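You operate a simulated robot arm through the tools that you are given. There is no shell and no other tool.

The job below is to be done with a simulated robot arm. You get a single attempt, and the scene is never put back.

JOB
Undo both clamps on the side shelf; hang them on the clamp rail.
Fine: turn each handle fully back; leave the clamps that hang there; the glued slats stay on the shelf.

The check looks at the end state, three seconds after you hand in, the way a careful person would. Anything else that was tipped, shoved, dropped, spilled or broken makes it a failure.

ROBOT AND FRAMES
A 7-joint arm with a two-finger parallel gripper, fixed in place. Base frame: the origin is at the foot of the arm, x ahead of it, y to its left, z up; the work surface is at about z = 0.872. Units: m, degrees, N and s.
Its first joint turns from -166.0 to 166.0 degrees. Payload 4.4 kg.
The TCP is the grasp point between the finger pads, 0.023 m short of the fingertips. In the tool frame z runs along the fingers and y along their closing line. The gripper opens to 0.094 m. The fingers are 0.038 m wide and 0.01 m thick; the gripper's body (0.054 by 0.096 m) begins 0.039 m behind the TCP.
Orientation is told as [roll, pitch, yaw] about the base's x, y, z axes, in that order, counted from this pose: with the fingers straight down and closing along the base's y, the tool's x points along the base's -x, its y along +y and its z along -z.

CONTROLS
- The arm moves only by the tool drive_tool. Its argument "motion" is a list of rows, each an object of numbers (a shift or turn left out is 0, a gripper value left out holds the last): "dx", "dy", "dz": the shift along the tool's x, y, z in units of 50 mm (1.0 is 50 mm); "ax", "ay", "az": the turn, a rotation vector about the tool's x, y, z in units of 6 degrees (1.0 is 6 degrees); "hand": the gripper command, from -1 (fully open) to 1 (shut), values between in proportion. In form: [{"dx": .., "dy": .., "dz": .., "ax": .., "ay": .., "az": .., "hand": ..}, ...]. A call has 1 to 20 rows; each row shifts and turns the commanded pose from where the row before left it, along the tool's axes as they then stand. A call with a number of a shift or a turn outside -1 to 1 is refused whole. Each row takes 0.2 s and may step no farther than 0.05 m and 8.6 degrees from the row before; otherwise, or with a gripper value out of range, the whole call is refused. Where a pose cannot be reached the arm comes as near as it can. A force on the tool above 50 N (or 10 N above the force at the start of the call, whichever is more), or a blocked arm, ends the call early, and 0.2 s more pass. The fingers move at their own pace (about 0.072 m/s each) and stop on an object; they squeeze with about 30 N. The grip force told is the motor's: it shows also when the fingers shut on nothing. Time passes only in rows, and 0.2 s behind the last, so rows that do not move let the fingers close. The reply holds the time, the measured pose of the TCP, the force on the tool along the base axes, the opening and the grip force, in the units named above and with some noise, with the torque about the TCP (base axes, N m) and any sound that the robot's microphone picked up, and new pictures: "show" is both (left out), scene, wrist or none.
- Cameras (640 x 400 px; columns grow to the right, rows downward): "scene" is fixed at [0.2251, 0.6559, 1.6405]; the picture's right is [-0.87, -0.49, 0.00], its down [-0.33, 0.58, -0.75] and it looks along [0.37, -0.65, -0.66] (base axes); focal length 272 px, centre (320, 200). "wrist" rides on the gripper at [0.086, 0.016, -0.075] in the tool frame; the picture's right is [-0.18, 0.98, 0.00], its down [-0.58, -0.11, -0.81] and it looks along [-0.79, -0.15, 0.59] (tool axes); focal length 243 px, centre (320, 200). There is no depth. A picture from a camera that has moved, and an enlarged one, comes with that camera's place and axes in the base frame and with its lens. The place of the scene camera against the robot may be out by one fixed shift of up to 0.012 m in any direction.
- zoom(camera, box): a new picture of the part [left, top, right, bottom] of that camera's present view, enlarged. The clock stands still meanwhile.
- hand_in(): hands the job in; it is judged then, once.

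Places have to be worked out from the pictures, the camera data and where the tool is seen. Open the gripper and draw the arm clear of the work before you hand the job in, unless the task says otherwise.

The tools are called as name(argument=value, ...) on one line, values as JSON. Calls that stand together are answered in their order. drive_tool: Moves the arm, as the interface text tells. Its arguments: {"type":"object","properties":{"motion":{"type":"array","items":{"type":"object","properties":{"dx":{"type":"number"},"dy":{"type":"number"},"dz":{"type":"number"},"ax":{"type":"number"},"ay":{"type":"number"},"az":{"type":"number"},"hand":{"type":"number"}}}},"show":{"type":"string","enum":["both","scene","wrist","none"]}},"required":["motion"]} The other tools are called the same way: zoom (camera, box) takes an enlarged picture of a part of a camera's view; hand_in () hands the job in.

At the start:

```text
time_s: 0.0
position: [0.8005, 0.3177, 1.349]
orientation: [0.0, 0.0, 0.0]
contact_force: [0.1, 0.5, 0.8]
wrist_torque: [0.0, -0.01, -0.01]
finger_gap: 0.0941
grasp_force: 0.0
```

scene: 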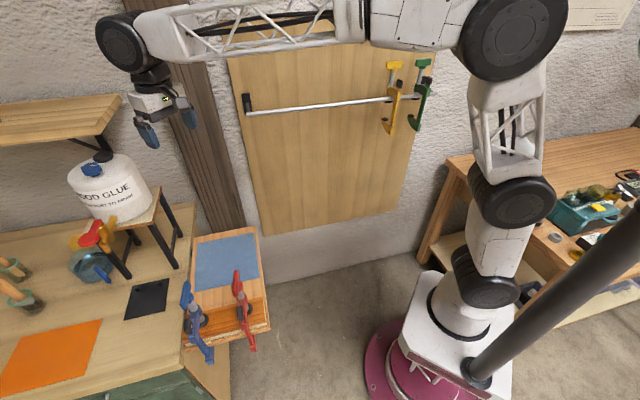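
wrist: 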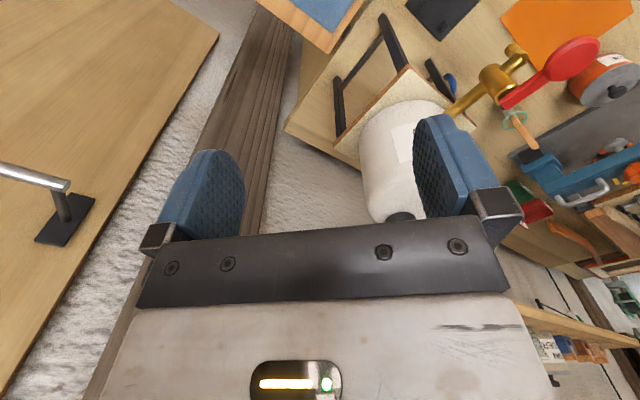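

The pictures show two clamps (blue and red) at the edge of a side shelf and a rail on a wooden panel with a yellow and a green clamp hanging. I first zoom in to see the details of both.

zoom(camera="scene", box=[160, 220, 290, 375])

zoom(camera="scene", box=[230, 40, 450, 150])

zoom(camera="wrist", box=[240, 0, 460, 120])

```text
2.58 times, centred on (225, 298) of scene
camera zoom: at [0.2251, 0.6559, 1.6405], right [-0.87, -0.49, 0.0], down [-0.33, 0.58, -0.75], along [0.37, -0.65, -0.66], focal length 702 px, centre (565, -52)
```

zoom: 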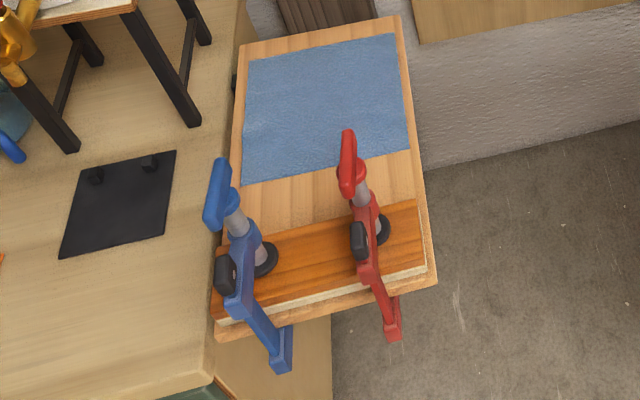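

```text
2.91 times, centred on (340, 95) of scene
camera zoom: at [0.2251, 0.6559, 1.6405], right [-0.87, -0.49, 0.0], down [-0.33, 0.58, -0.75], along [0.37, -0.65, -0.66], focal length 791 px, centre (262, 506)
```

zoom: 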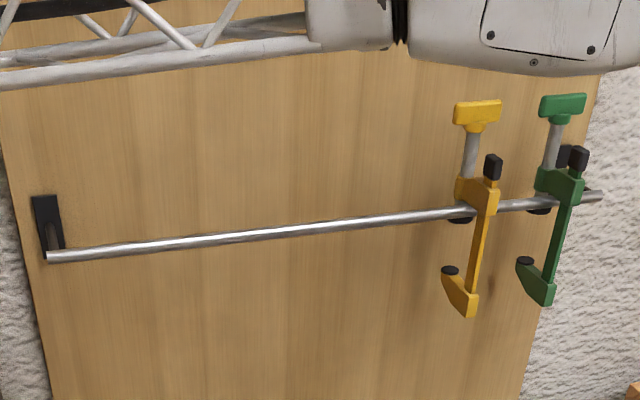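

```text
2.91 times, centred on (350, 60) of wrist
camera zoom: at [0.7148, 0.3327, 1.4226], right [0.18, 0.98, 0.0], down [0.58, -0.11, 0.81], along [0.79, -0.15, -0.59], focal length 706 px, centre (233, 607)
```

zoom: 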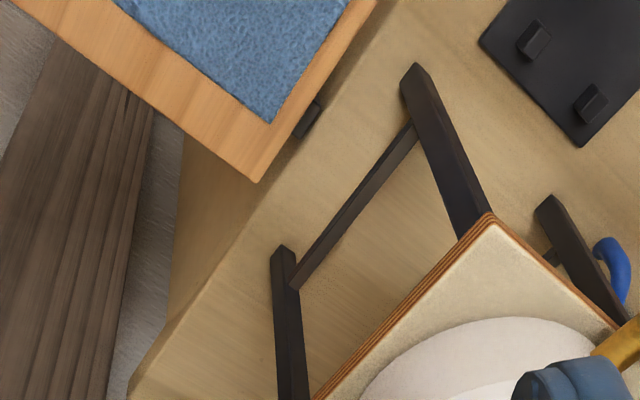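

The clamps sit on the shelf's front edge, and their throats point the same way as the hanging ones: about -45° in base yaw, towards the wall. The rail is at about z 1.255. I turn the tool 45° to line up with the wall and back off towards the front edge for a better wrist view.

drive_tool(motion=[{"az": 0.9375}, {"az": 0.9375}, {"az": 0.9375}, {"az": 0.9375}, {"az": 0.9375}, {"az": 0.9375}, {"az": 0.9375}, {"az": 0.9375}, {"dx": 0.8}, {"dx": 0.8}, {"dx": 0.8}, {"dx": 0.8}, {"dx": 0.8}, {"dx": 0.8}, {"dx": 0.8}, {"dx": 0.8}], show="both")

```text
time_s: 3.4
position: [0.5756, 0.5453, 1.3478]
orientation: [0.0, 0.0, -44.9]
contact_force: [1.3, -0.7, -0.2]
wrist_torque: [-0.02, -0.01, 0.03]
finger_gap: 0.0937
grasp_force: 0.0
camera wrist: at [0.526, 0.6167, 1.4218], right [0.82, 0.57, 0.0], down [0.33, -0.49, 0.81], along [0.46, -0.66, -0.59], focal length 243 px, centre (320, 200)
```

scene: 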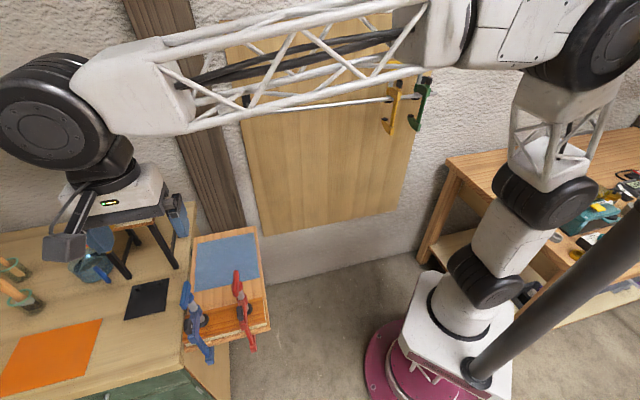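
wrist: 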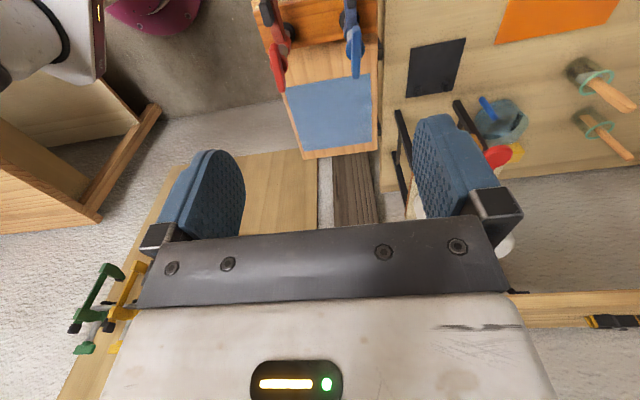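

The shelf and clamps show at the top of the wrist picture. I move farther back (-n) and lower to look at the clamps from the front.

drive_tool(motion=[{"dx": 0.9}, {"dx": 0.9}, {"dx": 0.9}, {"dx": 0.9}, {"dx": 0.6, "dz": 0.7}, {"dz": 0.8}, {"dz": 0.8}, {"dz": 0.8}], show="both")

```text
time_s: 5.2
position: [0.4246, 0.6909, 1.1944]
orientation: [0.0, -0.1, -44.9]
contact_force: [0.1, 0.0, 1.0]
wrist_torque: [0.0, -0.01, 0.0]
finger_gap: 0.0939
grasp_force: 0.0
camera wrist: at [0.375, 0.7634, 1.2679], right [0.82, 0.57, 0.0], down [0.33, -0.49, 0.81], along [0.46, -0.66, -0.59], focal length 243 px, centre (320, 200)
```

scene: 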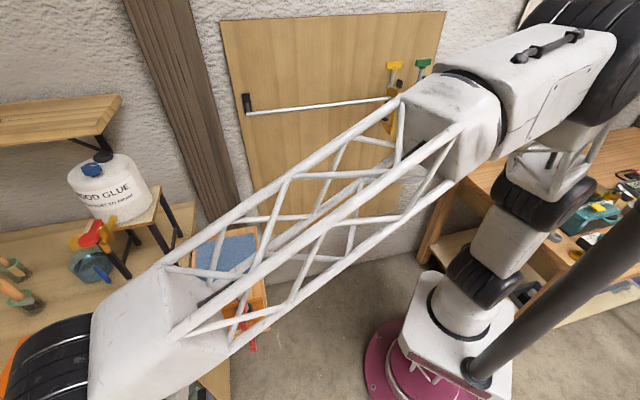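
wrist: 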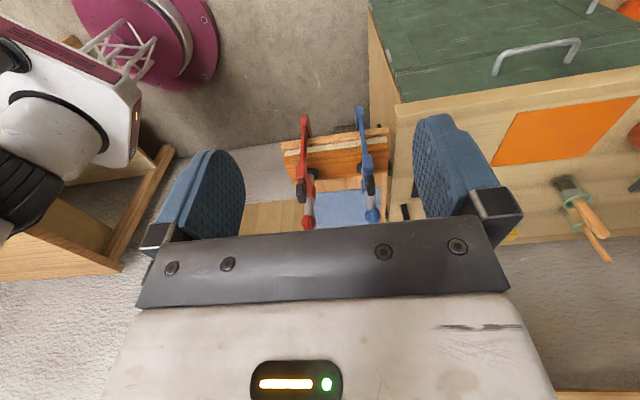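

zoom(camera="wrist", box=[265, 90, 425, 240])

```text
2.67 times, centred on (345, 165) of wrist
camera zoom: at [0.375, 0.7634, 1.2679], right [0.82, 0.57, 0.0], down [0.33, -0.49, 0.81], along [0.46, -0.66, -0.59], focal length 647 px, centre (253, 293)
```

zoom: 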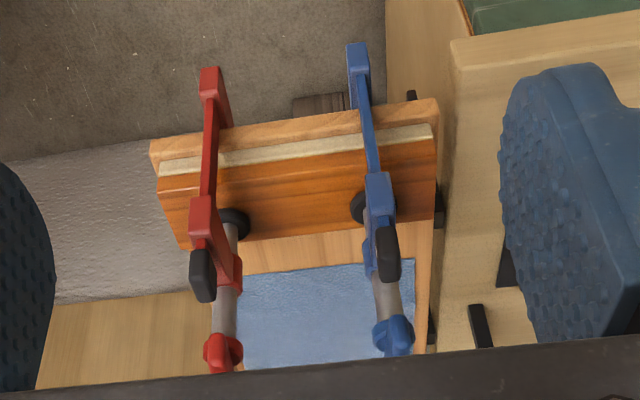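

The wrist zoom clearly shows both clamps: pads on the slat, bars outside the front edge. I go lower for a more level view, to get the heights.

drive_tool(motion=[{"dz": 0.9}, {"dz": 0.9}, {"dz": 0.9}, {"dz": 0.3}], show="wrist")

zoom(camera="wrist", box=[240, 90, 420, 240])

```text
time_s: 6.2
position: [0.4246, 0.6903, 1.0453]
orientation: [0.0, 0.0, -44.9]
contact_force: [0.8, 1.1, -0.3]
wrist_torque: [-0.02, 0.01, 0.02]
finger_gap: 0.0939
grasp_force: 0.0
camera wrist: at [0.3754, 0.7627, 1.1178], right [0.82, 0.57, 0.0], down [0.33, -0.49, 0.81], along [0.46, -0.66, -0.59], focal length 243 px, centre (320, 200)
```

wrist: 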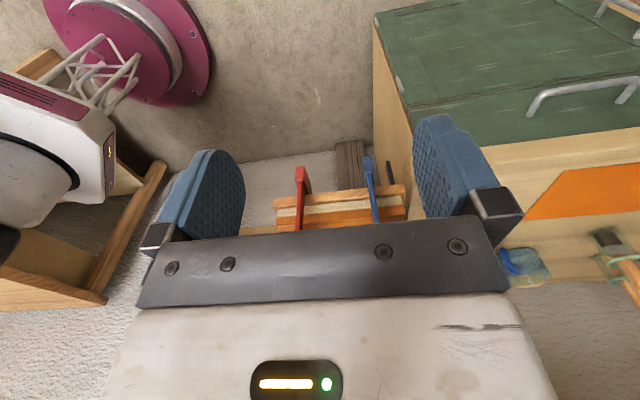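

```text
2.67 times, centred on (330, 165) of wrist
camera zoom: at [0.3754, 0.7627, 1.1178], right [0.82, 0.57, 0.0], down [0.33, -0.49, 0.81], along [0.46, -0.66, -0.59], focal length 647 px, centre (293, 293)
```

zoom: 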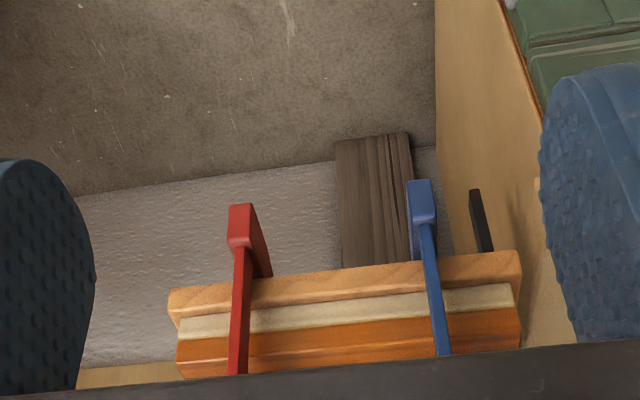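

From triangulation, the red handle is at about n=0.105, l=0.71, z≈1.03, and the blue at about n=0.107, l=0.83. Here n points to the wall and l to the left along the shelf edge, and the handle wings lie along n. I raise and move over the red handle.

drive_tool(motion=[{"dz": -1}, {"dz": -1}, {"dz": -1}, {"dx": -0.837, "dy": -0.22}, {"dx": -0.837, "dy": -0.22}, {"dx": -0.837, "dy": -0.22}, {"dx": -0.837, "dy": -0.22}, {"dx": -0.837, "dy": -0.22}, {"dx": -0.837, "dy": -0.22}, {"dx": -0.837, "dy": -0.22}], show="both")

```text
time_s: 8.4
position: [0.5793, 0.4282, 1.1944]
orientation: [0.0, 0.0, -45.0]
contact_force: [0.4, -0.2, -0.4]
wrist_torque: [0.01, 0.02, 0.04]
finger_gap: 0.0938
grasp_force: 0.0
camera wrist: at [0.5301, 0.5012, 1.2683], right [0.82, 0.57, 0.0], down [0.34, -0.49, 0.81], along [0.46, -0.66, -0.59], focal length 243 px, centre (320, 200)
```

scene: 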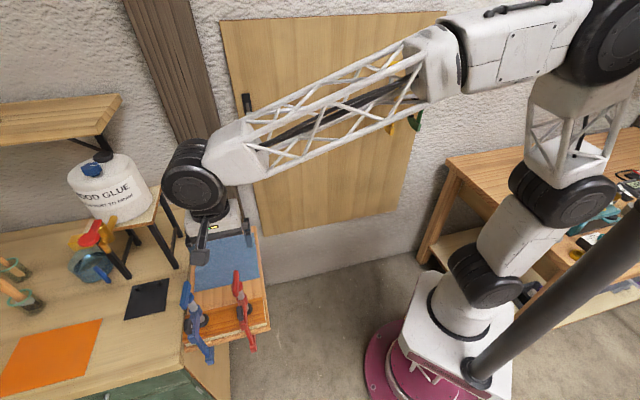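
wrist: 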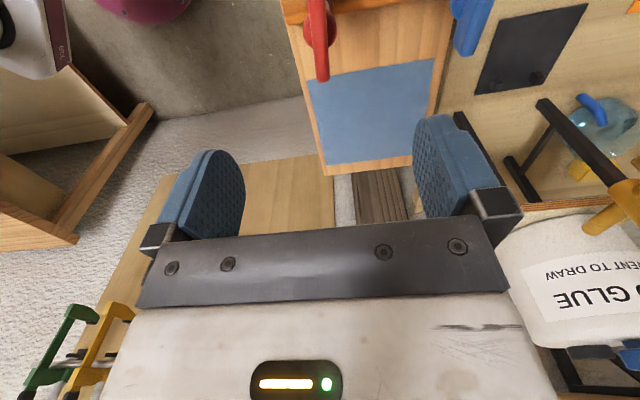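

Both handles are now near the top edge of the wrist view; I zoom on the handles there and in the scene.

zoom(camera="wrist", box=[260, 0, 520, 120])

zoom(camera="scene", box=[165, 210, 285, 370])

```text
2.46 times, centred on (390, 60) of wrist
camera zoom: at [0.5301, 0.5012, 1.2683], right [0.82, 0.57, 0.0], down [0.34, -0.49, 0.81], along [0.46, -0.66, -0.59], focal length 597 px, centre (148, 545)
```

zoom: 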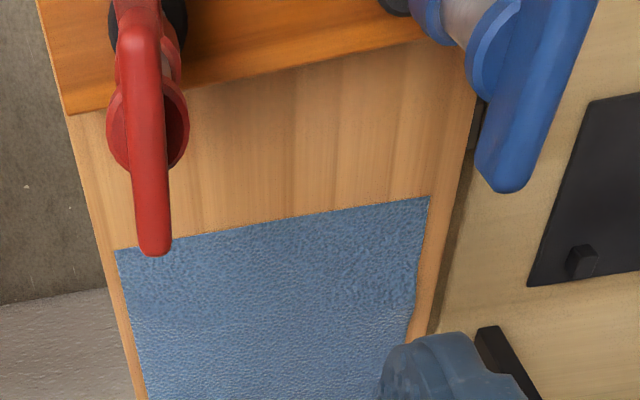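

```text
2.50 times, centred on (225, 290) of scene
camera zoom: at [0.2251, 0.6559, 1.6405], right [-0.87, -0.49, 0.0], down [-0.33, 0.58, -0.75], along [0.37, -0.65, -0.66], focal length 680 px, centre (558, -25)
```

zoom: 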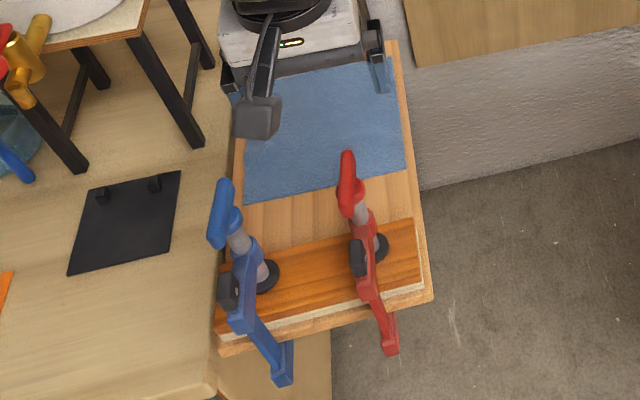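

The wing looks about 13 mm thick and 65 mm long, with a wider collar below it. I look at the hanging clamps at the lower left of the wrist view for the side profile.

zoom(camera="wrist", box=[0, 280, 160, 400])

```text
3.33 times, centred on (80, 340) of wrist
camera zoom: at [0.5301, 0.5012, 1.2683], right [0.82, 0.57, 0.0], down [0.34, -0.49, 0.81], along [0.46, -0.66, -0.59], focal length 809 px, centre (1120, -267)
```

zoom: 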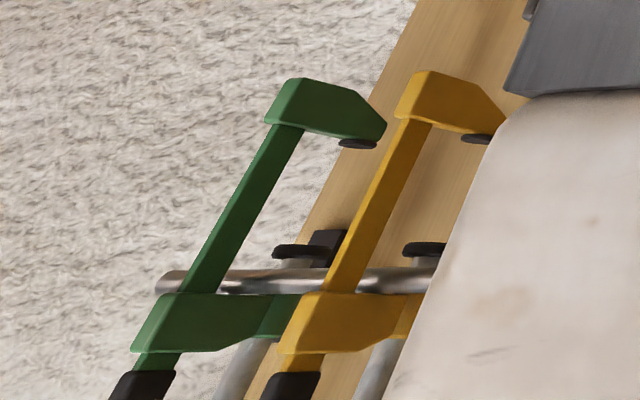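

The hanging clamps show how they hook: the upper arm rests on the rail, with the bar in front and the screw and pad behind it. Before gripping, I test how far the wrist can turn clockwise, to leave the most room for counter-clockwise turning.

drive_tool(motion=[{"az": 1}, {"az": 1}, {"az": 1}, {"az": 1}, {"az": 1}, {"az": 1}, {"az": 1}, {"az": 1}, {"az": 1}, {"az": 1}, {"az": 1}, {"az": 1}, {"az": 1}, {"az": 1}, {"az": 1}], show="both")

```text
time_s: 11.6
position: [0.5795, 0.4305, 1.1945]
orientation: [0.0, 0.0, -135.0]
contact_force: [-0.1, -0.3, 0.1]
wrist_torque: [-0.01, -0.04, 0.01]
finger_gap: 0.0941
grasp_force: 0.0
camera wrist: at [0.6522, 0.4791, 1.2675], right [0.56, -0.83, 0.0], down [-0.49, -0.33, 0.81], along [-0.67, -0.46, -0.59], focal length 243 px, centre (320, 200)
```

scene: 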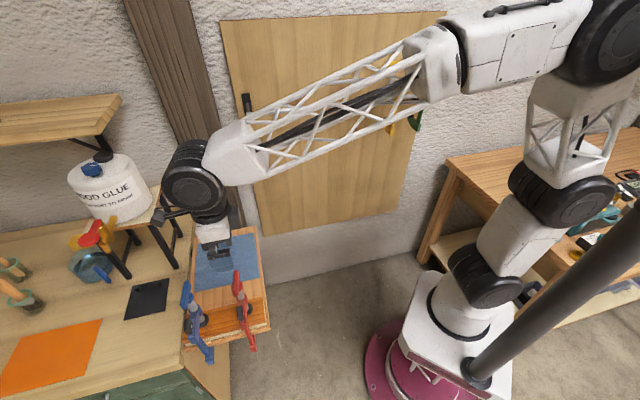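
wrist: 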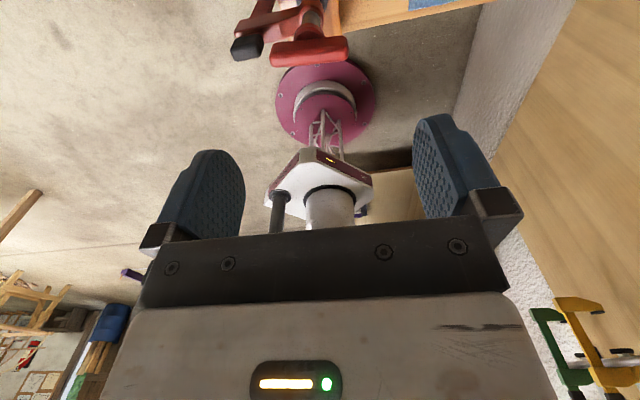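

The wrist turns fine to -135°. This pose gives a side view of the red handle, so I zoom in.

zoom(camera="wrist", box=[220, 0, 380, 100])

zoom(camera="wrist", box=[500, 270, 640, 400])

```text
4.00 times, centred on (300, 50) of wrist
camera zoom: at [0.6522, 0.4791, 1.2675], right [0.56, -0.83, 0.0], down [-0.49, -0.33, 0.81], along [-0.67, -0.46, -0.59], focal length 970 px, centre (400, 800)
```

zoom: 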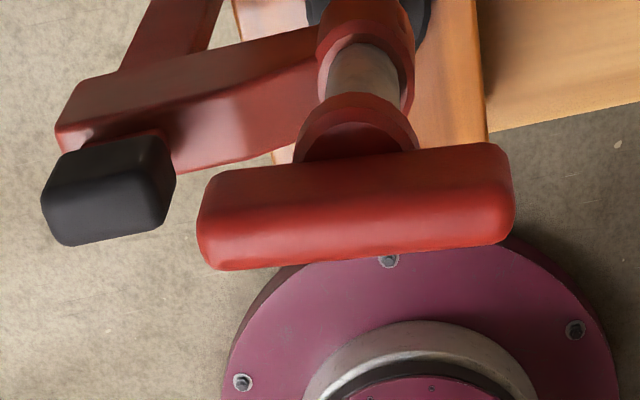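

```text
3.08 times, centred on (570, 335) of wrist
camera zoom: at [0.6522, 0.4791, 1.2675], right [0.56, -0.83, 0.0], down [-0.49, -0.33, 0.81], along [-0.67, -0.46, -0.59], focal length 746 px, centre (-449, -215)
```

zoom: 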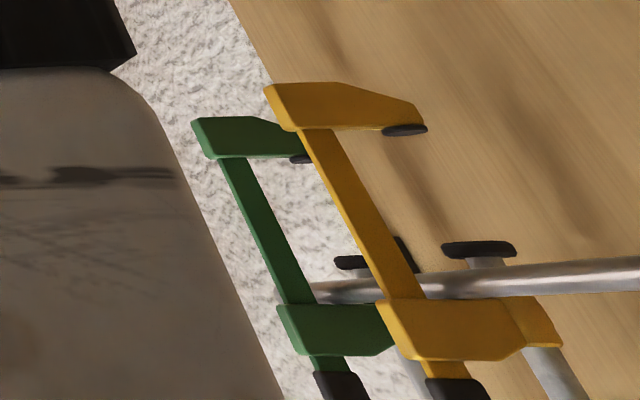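

The wing is about 17 mm tall, centred near z≈1.046, n≈0.10, with a collar just below it. I keep testing the wrist range clockwise, by another 90°.

drive_tool(motion=[{"az": 1}, {"az": 1}, {"az": 1}, {"az": 1}, {"az": 1}, {"az": 1}, {"az": 1}, {"az": 1}, {"az": 1}, {"az": 1}, {"az": 1}, {"az": 1}, {"az": 1}, {"az": 1}, {"az": 1}], show="both")

```text
time_s: 14.8
position: [0.5792, 0.4294, 1.1943]
orientation: [0.0, 0.0, -134.8]
contact_force: [-0.5, 0.3, 0.1]
wrist_torque: [0.02, 0.0, -0.01]
finger_gap: 0.0938
grasp_force: 0.1
out of reach, approached as far as the arm can: row 1, 2, 3, 4, 5, 6, 7, 8, 9, 10, 11, 12, 13, 14, 15
camera wrist: at [0.6521, 0.4792, 1.2675], right [0.57, -0.82, 0.0], down [-0.49, -0.33, 0.81], along [-0.66, -0.46, -0.59], focal length 243 px, centre (320, 200)
```

scene: 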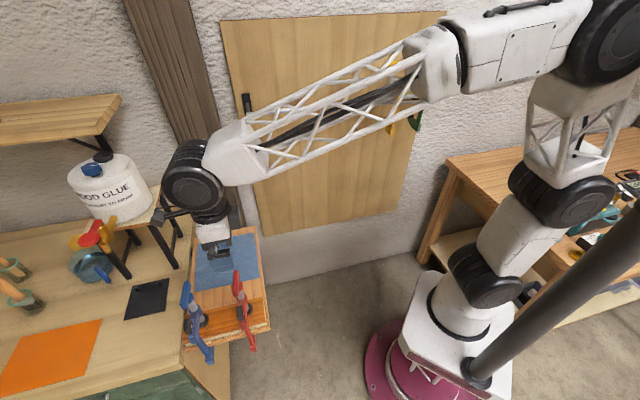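
wrist: 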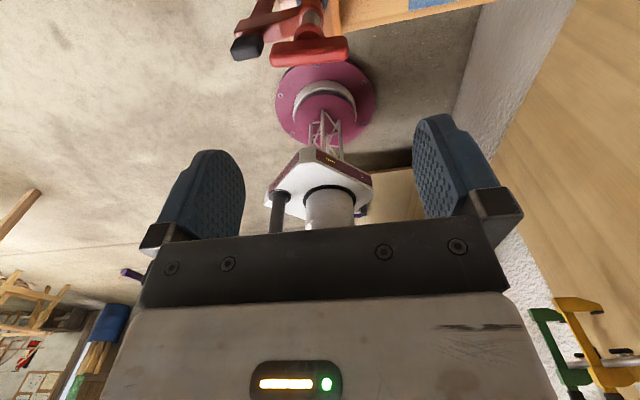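

The clockwise limit is near -135°. I turn back one step to check how the command behaves after the blocked rows.

drive_tool(motion=[{"az": -1}], show="none")

```text
time_s: 15.2
position: [0.578, 0.4295, 1.1937]
orientation: [-0.1, 0.1, -128.9]
contact_force: [-0.5, 0.2, 0.4]
wrist_torque: [-0.02, 0.02, -0.01]
finger_gap: 0.0939
grasp_force: 0.0
```

The command re-anchors properly. I turn back to -45°, centre over the red handle (n≈0.099, l≈0.712) and lower to just above it to check the alignment.

drive_tool(motion=[{"az": -1}, {"az": -1}, {"az": -1}, {"az": -1}, {"az": -1}, {"az": -1}, {"az": -1}, {"az": -1}, {"az": -1}, {"az": -1}, {"az": -1}, {"az": -1}, {"az": -1}, {"az": -1}, {"dx": 0.12}, {"dz": 0.6}, {"dz": 0.6}, {"dz": 0.6}], show="both")

zoom(camera="wrist", box=[220, 80, 420, 240])

zoom(camera="scene", box=[165, 210, 285, 370])

```text
time_s: 19.0
position: [0.575, 0.4343, 1.1037]
orientation: [0.1, 0.0, -45.0]
contact_force: [0.5, 0.5, -0.3]
wrist_torque: [-0.01, 0.0, 0.0]
finger_gap: 0.0939
grasp_force: 0.1
camera wrist: at [0.5259, 0.5067, 1.1781], right [0.82, 0.57, 0.0], down [0.33, -0.49, 0.81], along [0.46, -0.66, -0.59], focal length 243 px, centre (320, 200)
```

scene: 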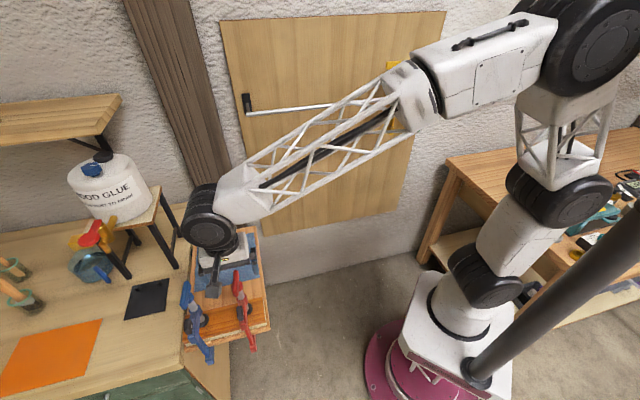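
wrist: 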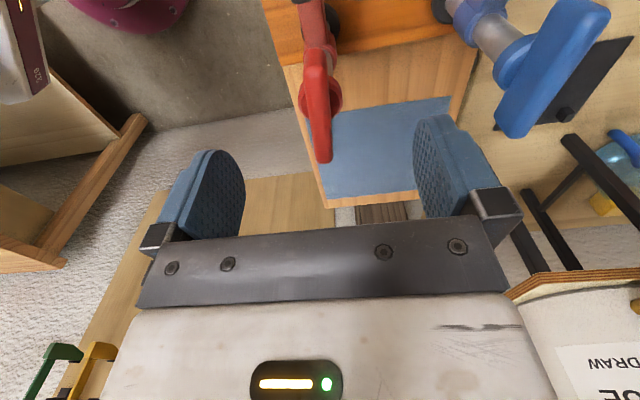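

```text
2.50 times, centred on (320, 160) of wrist
camera zoom: at [0.5259, 0.5067, 1.1781], right [0.82, 0.57, 0.0], down [0.33, -0.49, 0.81], along [0.46, -0.66, -0.59], focal length 606 px, centre (320, 300)
```

zoom: 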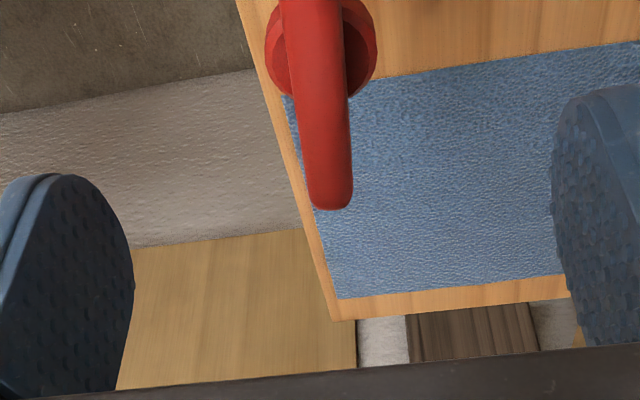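

```text
2.50 times, centred on (225, 290) of scene
camera zoom: at [0.2251, 0.6559, 1.6405], right [-0.87, -0.49, 0.0], down [-0.33, 0.58, -0.75], along [0.37, -0.65, -0.66], focal length 680 px, centre (558, -25)
```

zoom: 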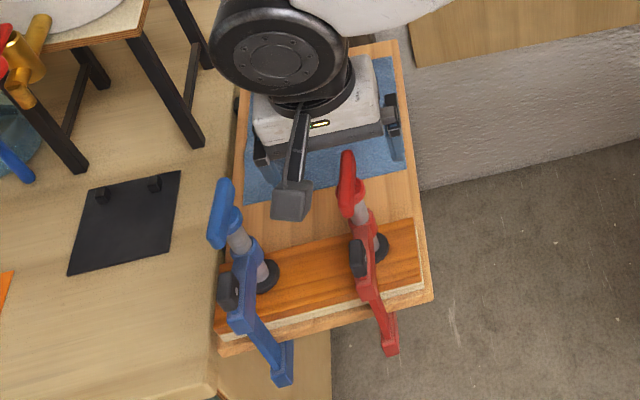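

The wing's far end lies slightly to the -l side, so it is yawed about -7° from n, while the TCP is centred within a couple of mm. I turn the tool 6.6° more to match and lower to z≈1.075.

drive_tool(motion=[{"az": 0.55}, {"az": 0.55}, {"dz": 0.3}, {"dz": 0.28}], show="both")

zoom(camera="wrist", box=[220, 80, 420, 240])

zoom(camera="scene", box=[180, 220, 270, 330])

```text
time_s: 20.0
position: [0.5754, 0.4355, 1.0749]
orientation: [0.0, 0.1, -51.5]
contact_force: [0.6, -0.2, -0.8]
wrist_torque: [0.0, -0.03, 0.0]
finger_gap: 0.0939
grasp_force: 0.0
camera wrist: at [0.5348, 0.5121, 1.1484], right [0.88, 0.47, 0.0], down [0.28, -0.52, 0.81], along [0.38, -0.71, -0.59], focal length 243 px, centre (320, 200)
```

scene: 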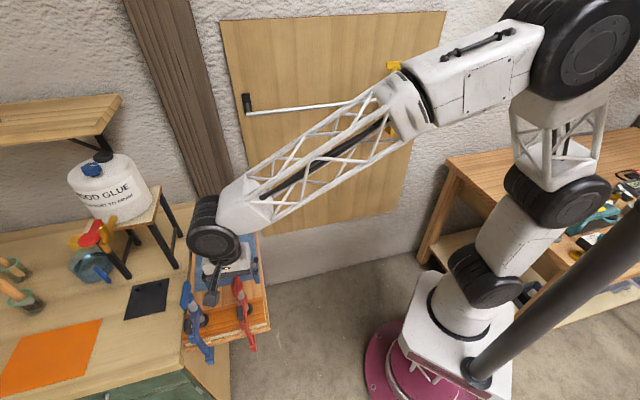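
wrist: 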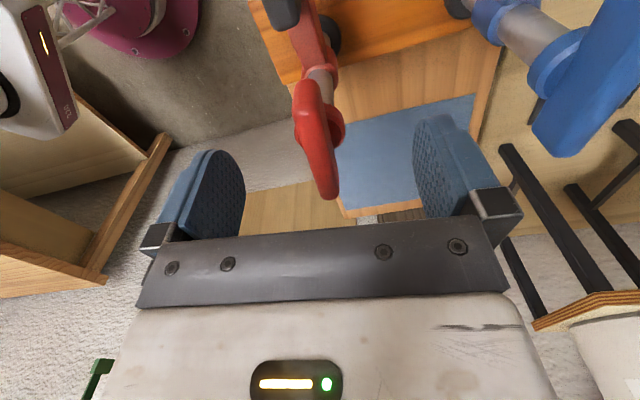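

```text
2.50 times, centred on (320, 160) of wrist
camera zoom: at [0.5348, 0.5121, 1.1484], right [0.88, 0.47, 0.0], down [0.28, -0.52, 0.81], along [0.38, -0.71, -0.59], focal length 606 px, centre (320, 300)
```

zoom: 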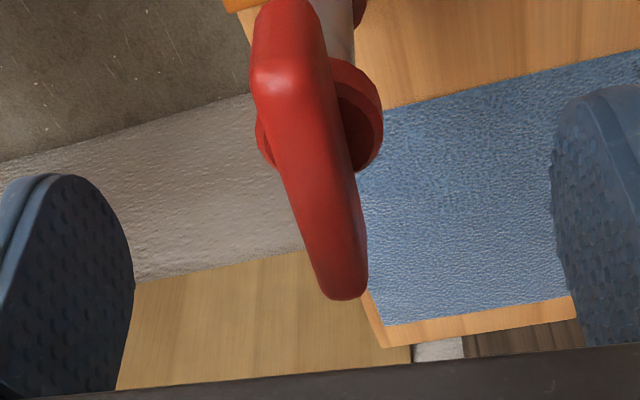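

```text
3.64 times, centred on (225, 275) of scene
camera zoom: at [0.2251, 0.6559, 1.6405], right [-0.87, -0.49, 0.0], down [-0.33, 0.58, -0.75], along [0.37, -0.65, -0.66], focal length 989 px, centre (666, -73)
```

zoom: 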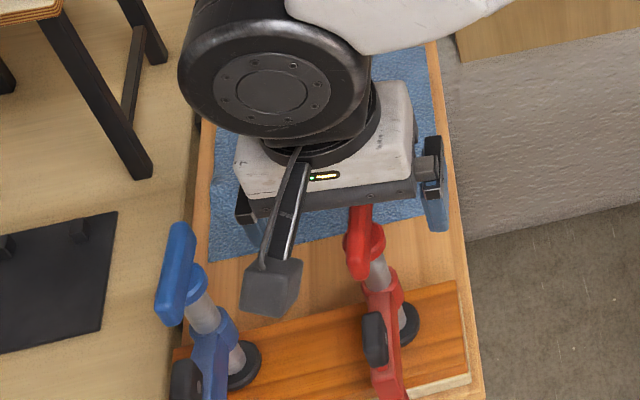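

The wing is aligned with the tool and centred within 1–3 mm, and its top is at about z≈1.06. I lower 8 mm so the fingertips sit just above the collar, then close.

drive_tool(motion=[{"dz": 0.16}, {"hand": 1}, {"hand": 1}, {"hand": 1}, {"hand": 1}, {"hand": 1}], show="both")

zoom(camera="wrist", box=[220, 80, 420, 240])

```text
time_s: 21.4
position: [0.5751, 0.434, 1.0669]
orientation: [0.0, 0.0, -51.5]
contact_force: [-0.4, 1.7, -0.8]
wrist_torque: [0.13, 0.0, -0.03]
finger_gap: 0.0115
grasp_force: 30.4
camera wrist: at [0.5344, 0.5117, 1.1403], right [0.88, 0.47, 0.0], down [0.28, -0.52, 0.81], along [0.38, -0.71, -0.59], focal length 243 px, centre (320, 200)
```

scene: 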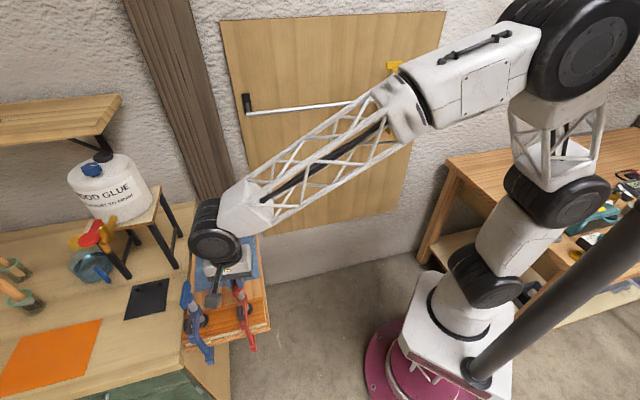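
wrist: 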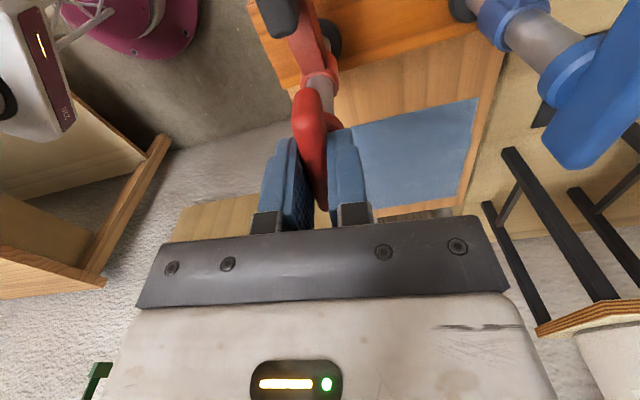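

```text
2.50 times, centred on (320, 160) of wrist
camera zoom: at [0.5344, 0.5117, 1.1403], right [0.88, 0.47, 0.0], down [0.28, -0.52, 0.81], along [0.38, -0.71, -0.59], focal length 606 px, centre (320, 300)
```

zoom: 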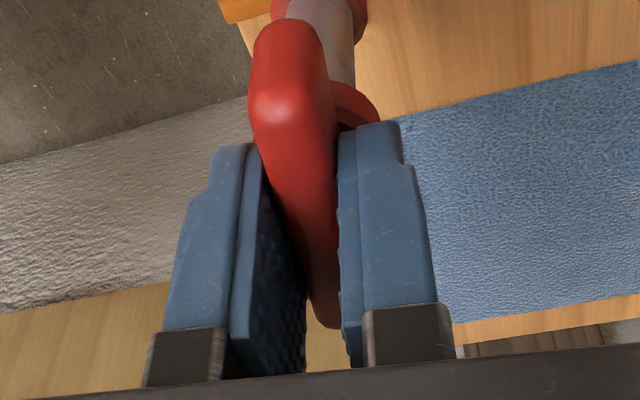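

Gripped: the gap is 11.5 mm on the wing, with 30 N and almost no side force. I try the first 24° counter-clockwise to feel the thread.

drive_tool(motion=[{"az": -1}, {"az": -1}, {"az": -1}, {"az": -1}], show="both")

zoom(camera="wrist", box=[220, 80, 420, 240])

zoom(camera="scene", box=[180, 220, 270, 330])

```text
time_s: 22.4
position: [0.5736, 0.4337, 1.0691]
orientation: [0.0, 0.0, -27.4]
contact_force: [4.0, -0.6, 24.3]
wrist_torque: [0.15, -0.16, -0.16]
finger_gap: 0.0116
grasp_force: 29.6
camera wrist: at [0.5062, 0.4877, 1.142], right [0.62, 0.79, 0.0], down [0.46, -0.37, 0.81], along [0.64, -0.5, -0.59], focal length 243 px, centre (320, 200)
```

scene: 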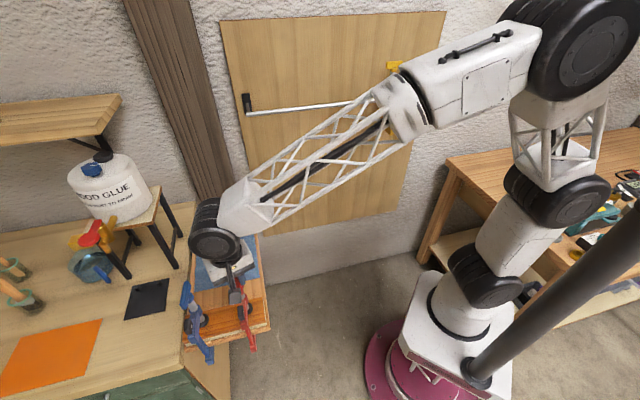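
wrist: 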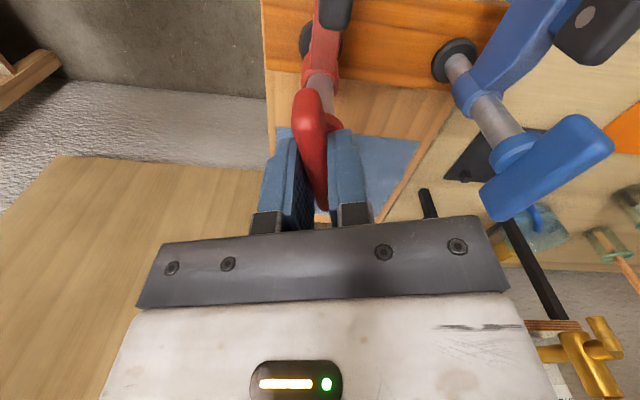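

```text
2.50 times, centred on (320, 160) of wrist
camera zoom: at [0.5062, 0.4877, 1.142], right [0.62, 0.79, 0.0], down [0.46, -0.37, 0.81], along [0.64, -0.5, -0.59], focal length 606 px, centre (320, 300)
```

zoom: 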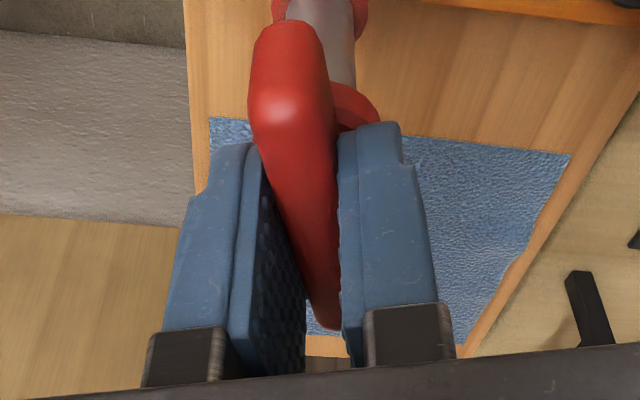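

```text
3.64 times, centred on (225, 275) of scene
camera zoom: at [0.2251, 0.6559, 1.6405], right [-0.87, -0.49, 0.0], down [-0.33, 0.58, -0.75], along [0.37, -0.65, -0.66], focal length 989 px, centre (666, -73)
```

zoom: 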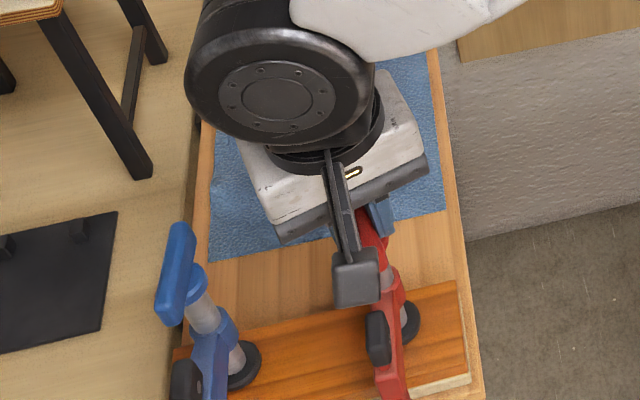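

It turns freely and the handle rises: +24 N up on the tool and about 2.2 mm of lift over 24°, so the pitch is coarse. I raise the tool 2.5 mm to relieve the force.

drive_tool(motion=[{"dz": -0.05}, {}], show="none")

```text
time_s: 23.0
position: [0.5746, 0.4342, 1.0687]
orientation: [-0.2, 0.0, -27.5]
contact_force: [5.7, 0.9, 7.8]
wrist_torque: [-0.1, -0.75, -0.09]
finger_gap: 0.0117
grasp_force: 29.8
```

The force dropped to 8 N, so the rise is roughly 0.15 mm per degree. I keep turning in 6° rows with 0.9 mm of lift each and watch the force.

drive_tool(motion=[{"dz": -0.02}, {"az": -1, "dz": -0.018}, {"az": -1, "dz": -0.018}, {"az": -1, "dz": -0.018}, {"az": -1, "dz": -0.018}, {"az": -1, "dz": -0.018}], show="both")

zoom(camera="scene", box=[180, 220, 270, 330])

zoom(camera="wrist", box=[220, 0, 420, 160])

```text
time_s: 24.4
position: [0.5741, 0.4337, 1.0735]
orientation: [-0.1, 0.0, 2.6]
contact_force: [-0.4, 6.4, -19.2]
wrist_torque: [0.4, 0.06, 0.13]
finger_gap: 0.0114
grasp_force: 29.8
camera wrist: at [0.4881, 0.4459, 1.1475], right [0.14, 0.99, 0.0], down [0.59, -0.08, 0.81], along [0.8, -0.11, -0.59], focal length 243 px, centre (320, 200)
```

scene: 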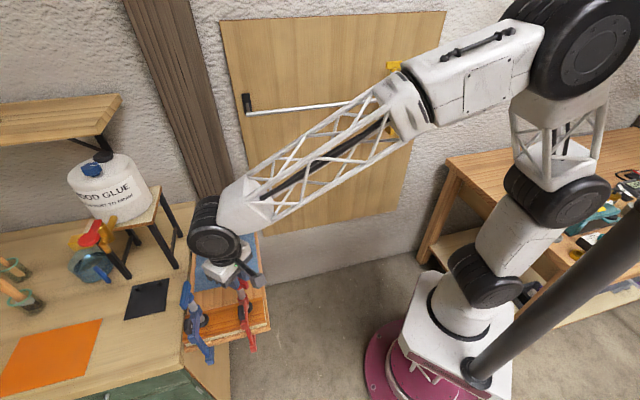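
wrist: 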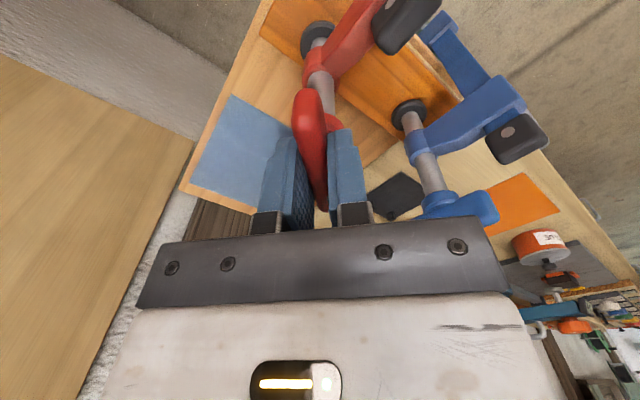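

```text
3.64 times, centred on (225, 275) of scene
camera zoom: at [0.2251, 0.6559, 1.6405], right [-0.87, -0.49, 0.0], down [-0.33, 0.58, -0.75], along [0.37, -0.65, -0.66], focal length 989 px, centre (666, -73)
```

zoom: 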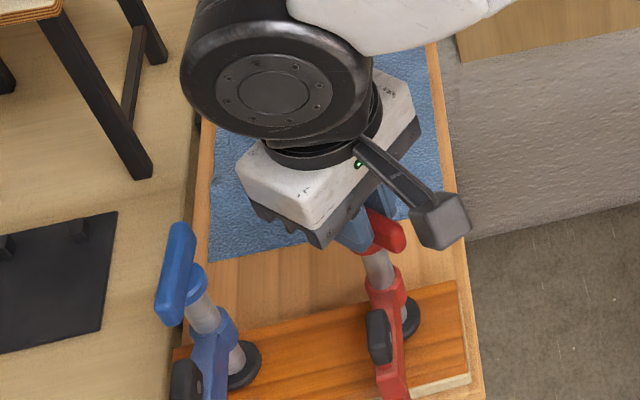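

```text
2.50 times, centred on (320, 80) of wrist
camera zoom: at [0.4881, 0.4459, 1.1475], right [0.14, 0.99, 0.0], down [0.59, -0.08, 0.81], along [0.8, -0.11, -0.59], focal length 606 px, centre (320, 500)
```

zoom: 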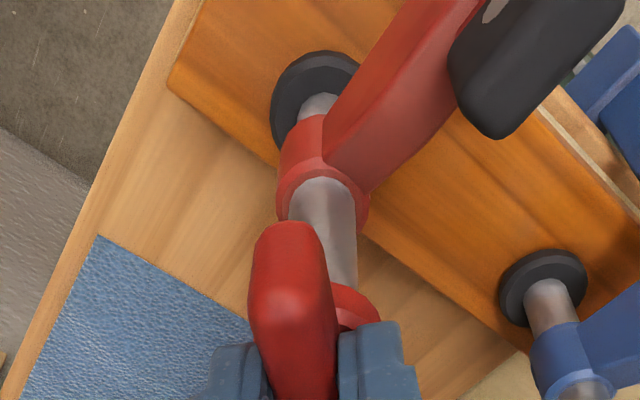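

Now the tool pulls up 19 N, so I lifted too much; the true rise looks closer to 0.1 mm per degree. I lower about 2.5 mm to neutralise it.

drive_tool(motion=[{"dz": 0.025}, {"dz": 0.025}, {}], show="none")

```text
time_s: 25.2
position: [0.575, 0.4351, 1.0734]
orientation: [0.0, 0.0, 2.5]
contact_force: [-2.1, 4.1, 0.3]
wrist_torque: [0.32, 0.73, -0.02]
finger_gap: 0.0117
grasp_force: 29.7
```

The force is neutral at about 6 mm rise over 54°. I continue at 0.65 mm per 6° row.

drive_tool(motion=[{"az": -1, "dz": -0.013}, {"az": -1, "dz": -0.013}, {"az": -1, "dz": -0.013}, {"az": -1, "dz": -0.013}, {"az": -1, "dz": -0.013}, {"az": -1, "dz": -0.013}], show="none")

```text
time_s: 26.6
position: [0.5747, 0.4335, 1.0755]
orientation: [-0.1, 0.1, 38.6]
contact_force: [-1.7, 1.7, -0.3]
wrist_torque: [0.07, 0.24, 0.03]
finger_gap: 0.0116
grasp_force: 29.7
```

Forces are near zero at 90° turned. I continue another 48° at the same rate.

drive_tool(motion=[{"az": -1, "dz": -0.013}, {"az": -1, "dz": -0.013}, {"az": -1, "dz": -0.013}, {"az": -1, "dz": -0.013}, {"az": -1, "dz": -0.013}, {"az": -1, "dz": -0.013}, {"az": -1, "dz": -0.013}, {"az": -1, "dz": -0.013}], show="both")

zoom(camera="scene", box=[180, 220, 270, 370])

zoom(camera="wrist", box=[220, 0, 420, 160])

```text
time_s: 28.4
position: [0.5748, 0.4355, 1.0812]
orientation: [0.0, 0.0, 86.6]
contact_force: [-4.3, 6.4, -14.0]
wrist_torque: [0.67, 0.6, -0.52]
finger_gap: 0.012
grasp_force: 29.7
camera wrist: at [0.5539, 0.3482, 1.1551], right [-0.97, 0.24, 0.0], down [0.14, 0.57, 0.81], along [0.19, 0.78, -0.59], focal length 243 px, centre (320, 200)
```

scene: 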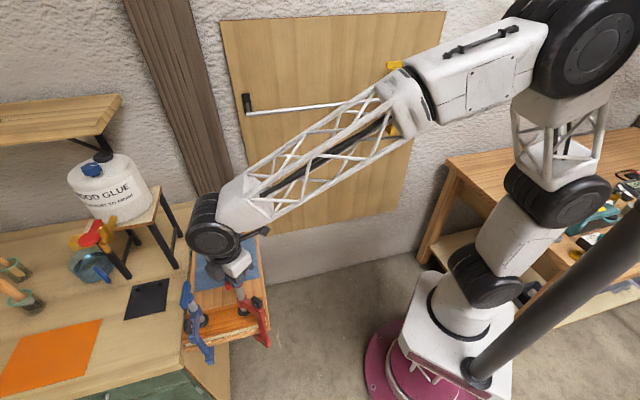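
wrist: 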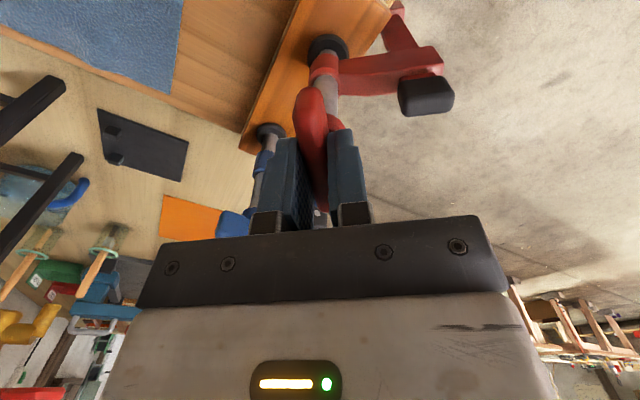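

```text
2.67 times, centred on (225, 295) of scene
camera zoom: at [0.2251, 0.6559, 1.6405], right [-0.87, -0.49, 0.0], down [-0.33, 0.58, -0.75], along [0.37, -0.65, -0.66], focal length 725 px, centre (573, -53)
```

zoom: 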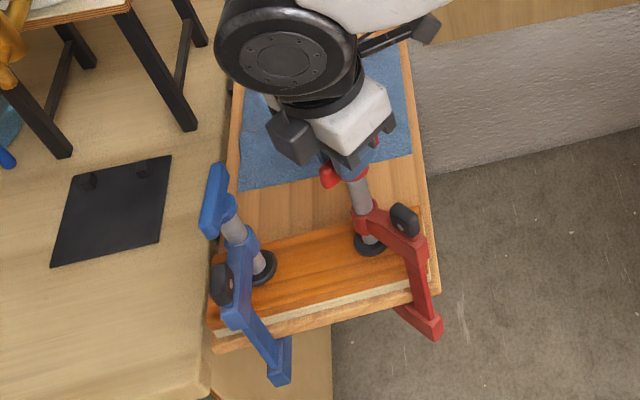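

```text
2.50 times, centred on (320, 80) of wrist
camera zoom: at [0.5539, 0.3482, 1.1551], right [-0.97, 0.24, 0.0], down [0.14, 0.57, 0.81], along [0.19, 0.78, -0.59], focal length 606 px, centre (320, 500)
```

zoom: 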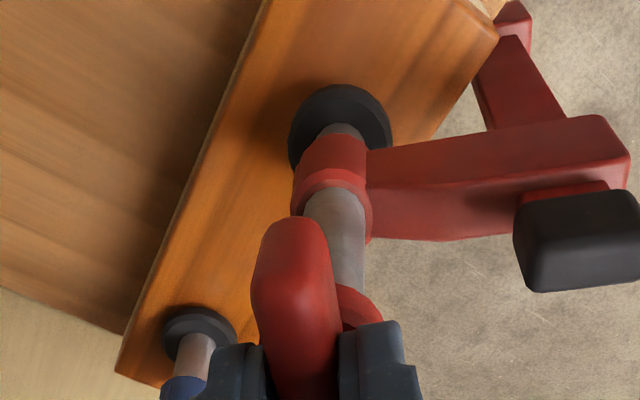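

The loosened body turned with the screw by about 42° and its bar now rests against the shelf edge; the jaw points along base +x, in line with tool -y. I'll take the clamp off now and finish turning the handle at the rail. First I lower a few mm so that both pad and lower jaw have play.

drive_tool(motion=[{"dz": 0.03}, {"dz": 0.03}, {"dz": 0.03}, {}], show="both")

zoom(camera="scene", box=[180, 220, 270, 370])

```text
time_s: 29.4
position: [0.5754, 0.4347, 1.0783]
orientation: [0.0, 0.0, 86.5]
contact_force: [-2.4, 3.9, -1.6]
wrist_torque: [0.83, 0.6, -0.22]
finger_gap: 0.0115
grasp_force: 30.0
camera wrist: at [0.5533, 0.3484, 1.1522], right [-0.97, 0.24, 0.0], down [0.14, 0.57, 0.81], along [0.2, 0.78, -0.59], focal length 243 px, centre (320, 200)
```

scene: 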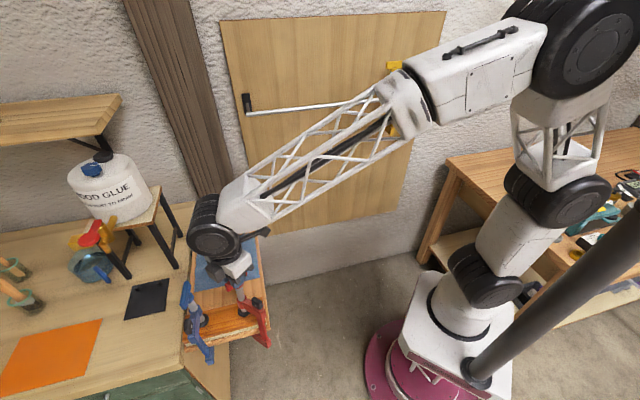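
wrist: 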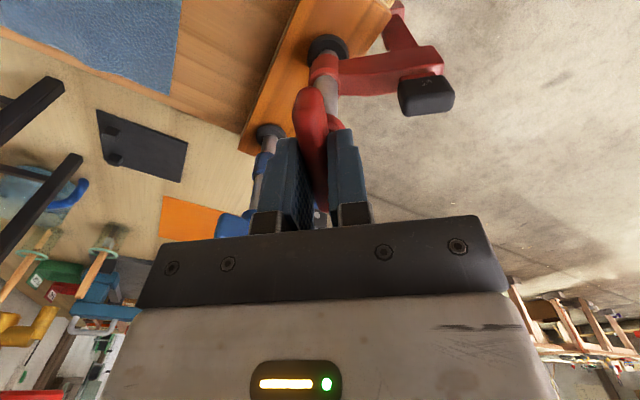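

```text
2.67 times, centred on (225, 295) of scene
camera zoom: at [0.2251, 0.6559, 1.6405], right [-0.87, -0.49, 0.0], down [-0.33, 0.58, -0.75], along [0.37, -0.65, -0.66], focal length 725 px, centre (573, -53)
```

zoom: 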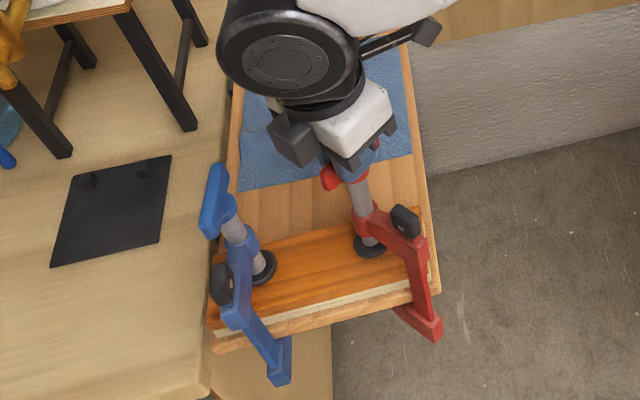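

The force is about zero vertically; a small push from the bar against the shelf edge remains. I turn back 6° clockwise to free the bar and raise 1.5 mm, to see whether it hangs free.

drive_tool(motion=[{"az": 0.5}, {"az": 0.5}, {"dz": -0.03}, {}], show="none")

```text
time_s: 30.4
position: [0.575, 0.434, 1.0781]
orientation: [0.0, 0.1, 80.6]
contact_force: [-3.8, 2.6, -5.2]
wrist_torque: [0.36, 0.4, -0.07]
finger_gap: 0.0115
grasp_force: 30.1
```

drive_tool(motion=[{"az": 1}, {"az": 1}, {}], show="wrist")

zoom(camera="wrist", box=[220, 0, 460, 160])

```text
time_s: 31.2
position: [0.5744, 0.4333, 1.0798]
orientation: [-0.1, 0.1, 68.4]
contact_force: [-0.9, -0.1, -3.4]
wrist_torque: [-0.03, -0.01, 0.0]
finger_gap: 0.0116
grasp_force: 29.8
camera wrist: at [0.5277, 0.3592, 1.153], right [-0.85, 0.53, 0.0], down [0.32, 0.5, 0.81], along [0.43, 0.68, -0.59], focal length 243 px, centre (320, 200)
```

wrist: 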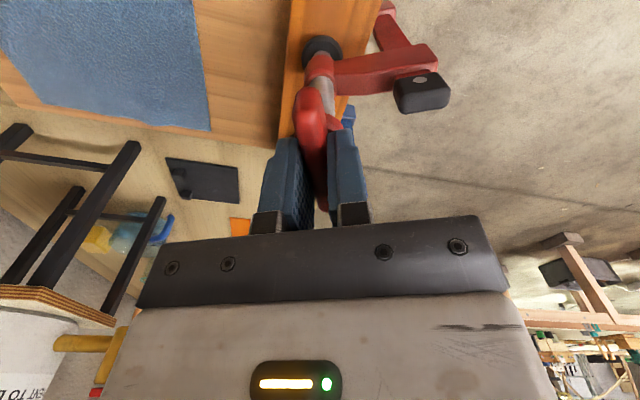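

```text
2.50 times, centred on (340, 80) of wrist
camera zoom: at [0.5277, 0.3592, 1.153], right [-0.85, 0.53, 0.0], down [0.32, 0.5, 0.81], along [0.43, 0.68, -0.59], focal length 606 px, centre (270, 500)
```

zoom: 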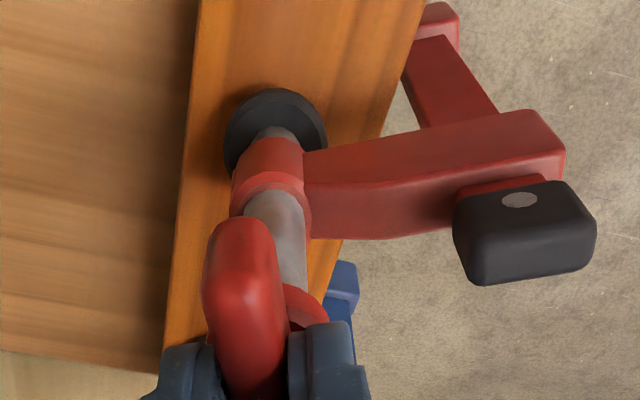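

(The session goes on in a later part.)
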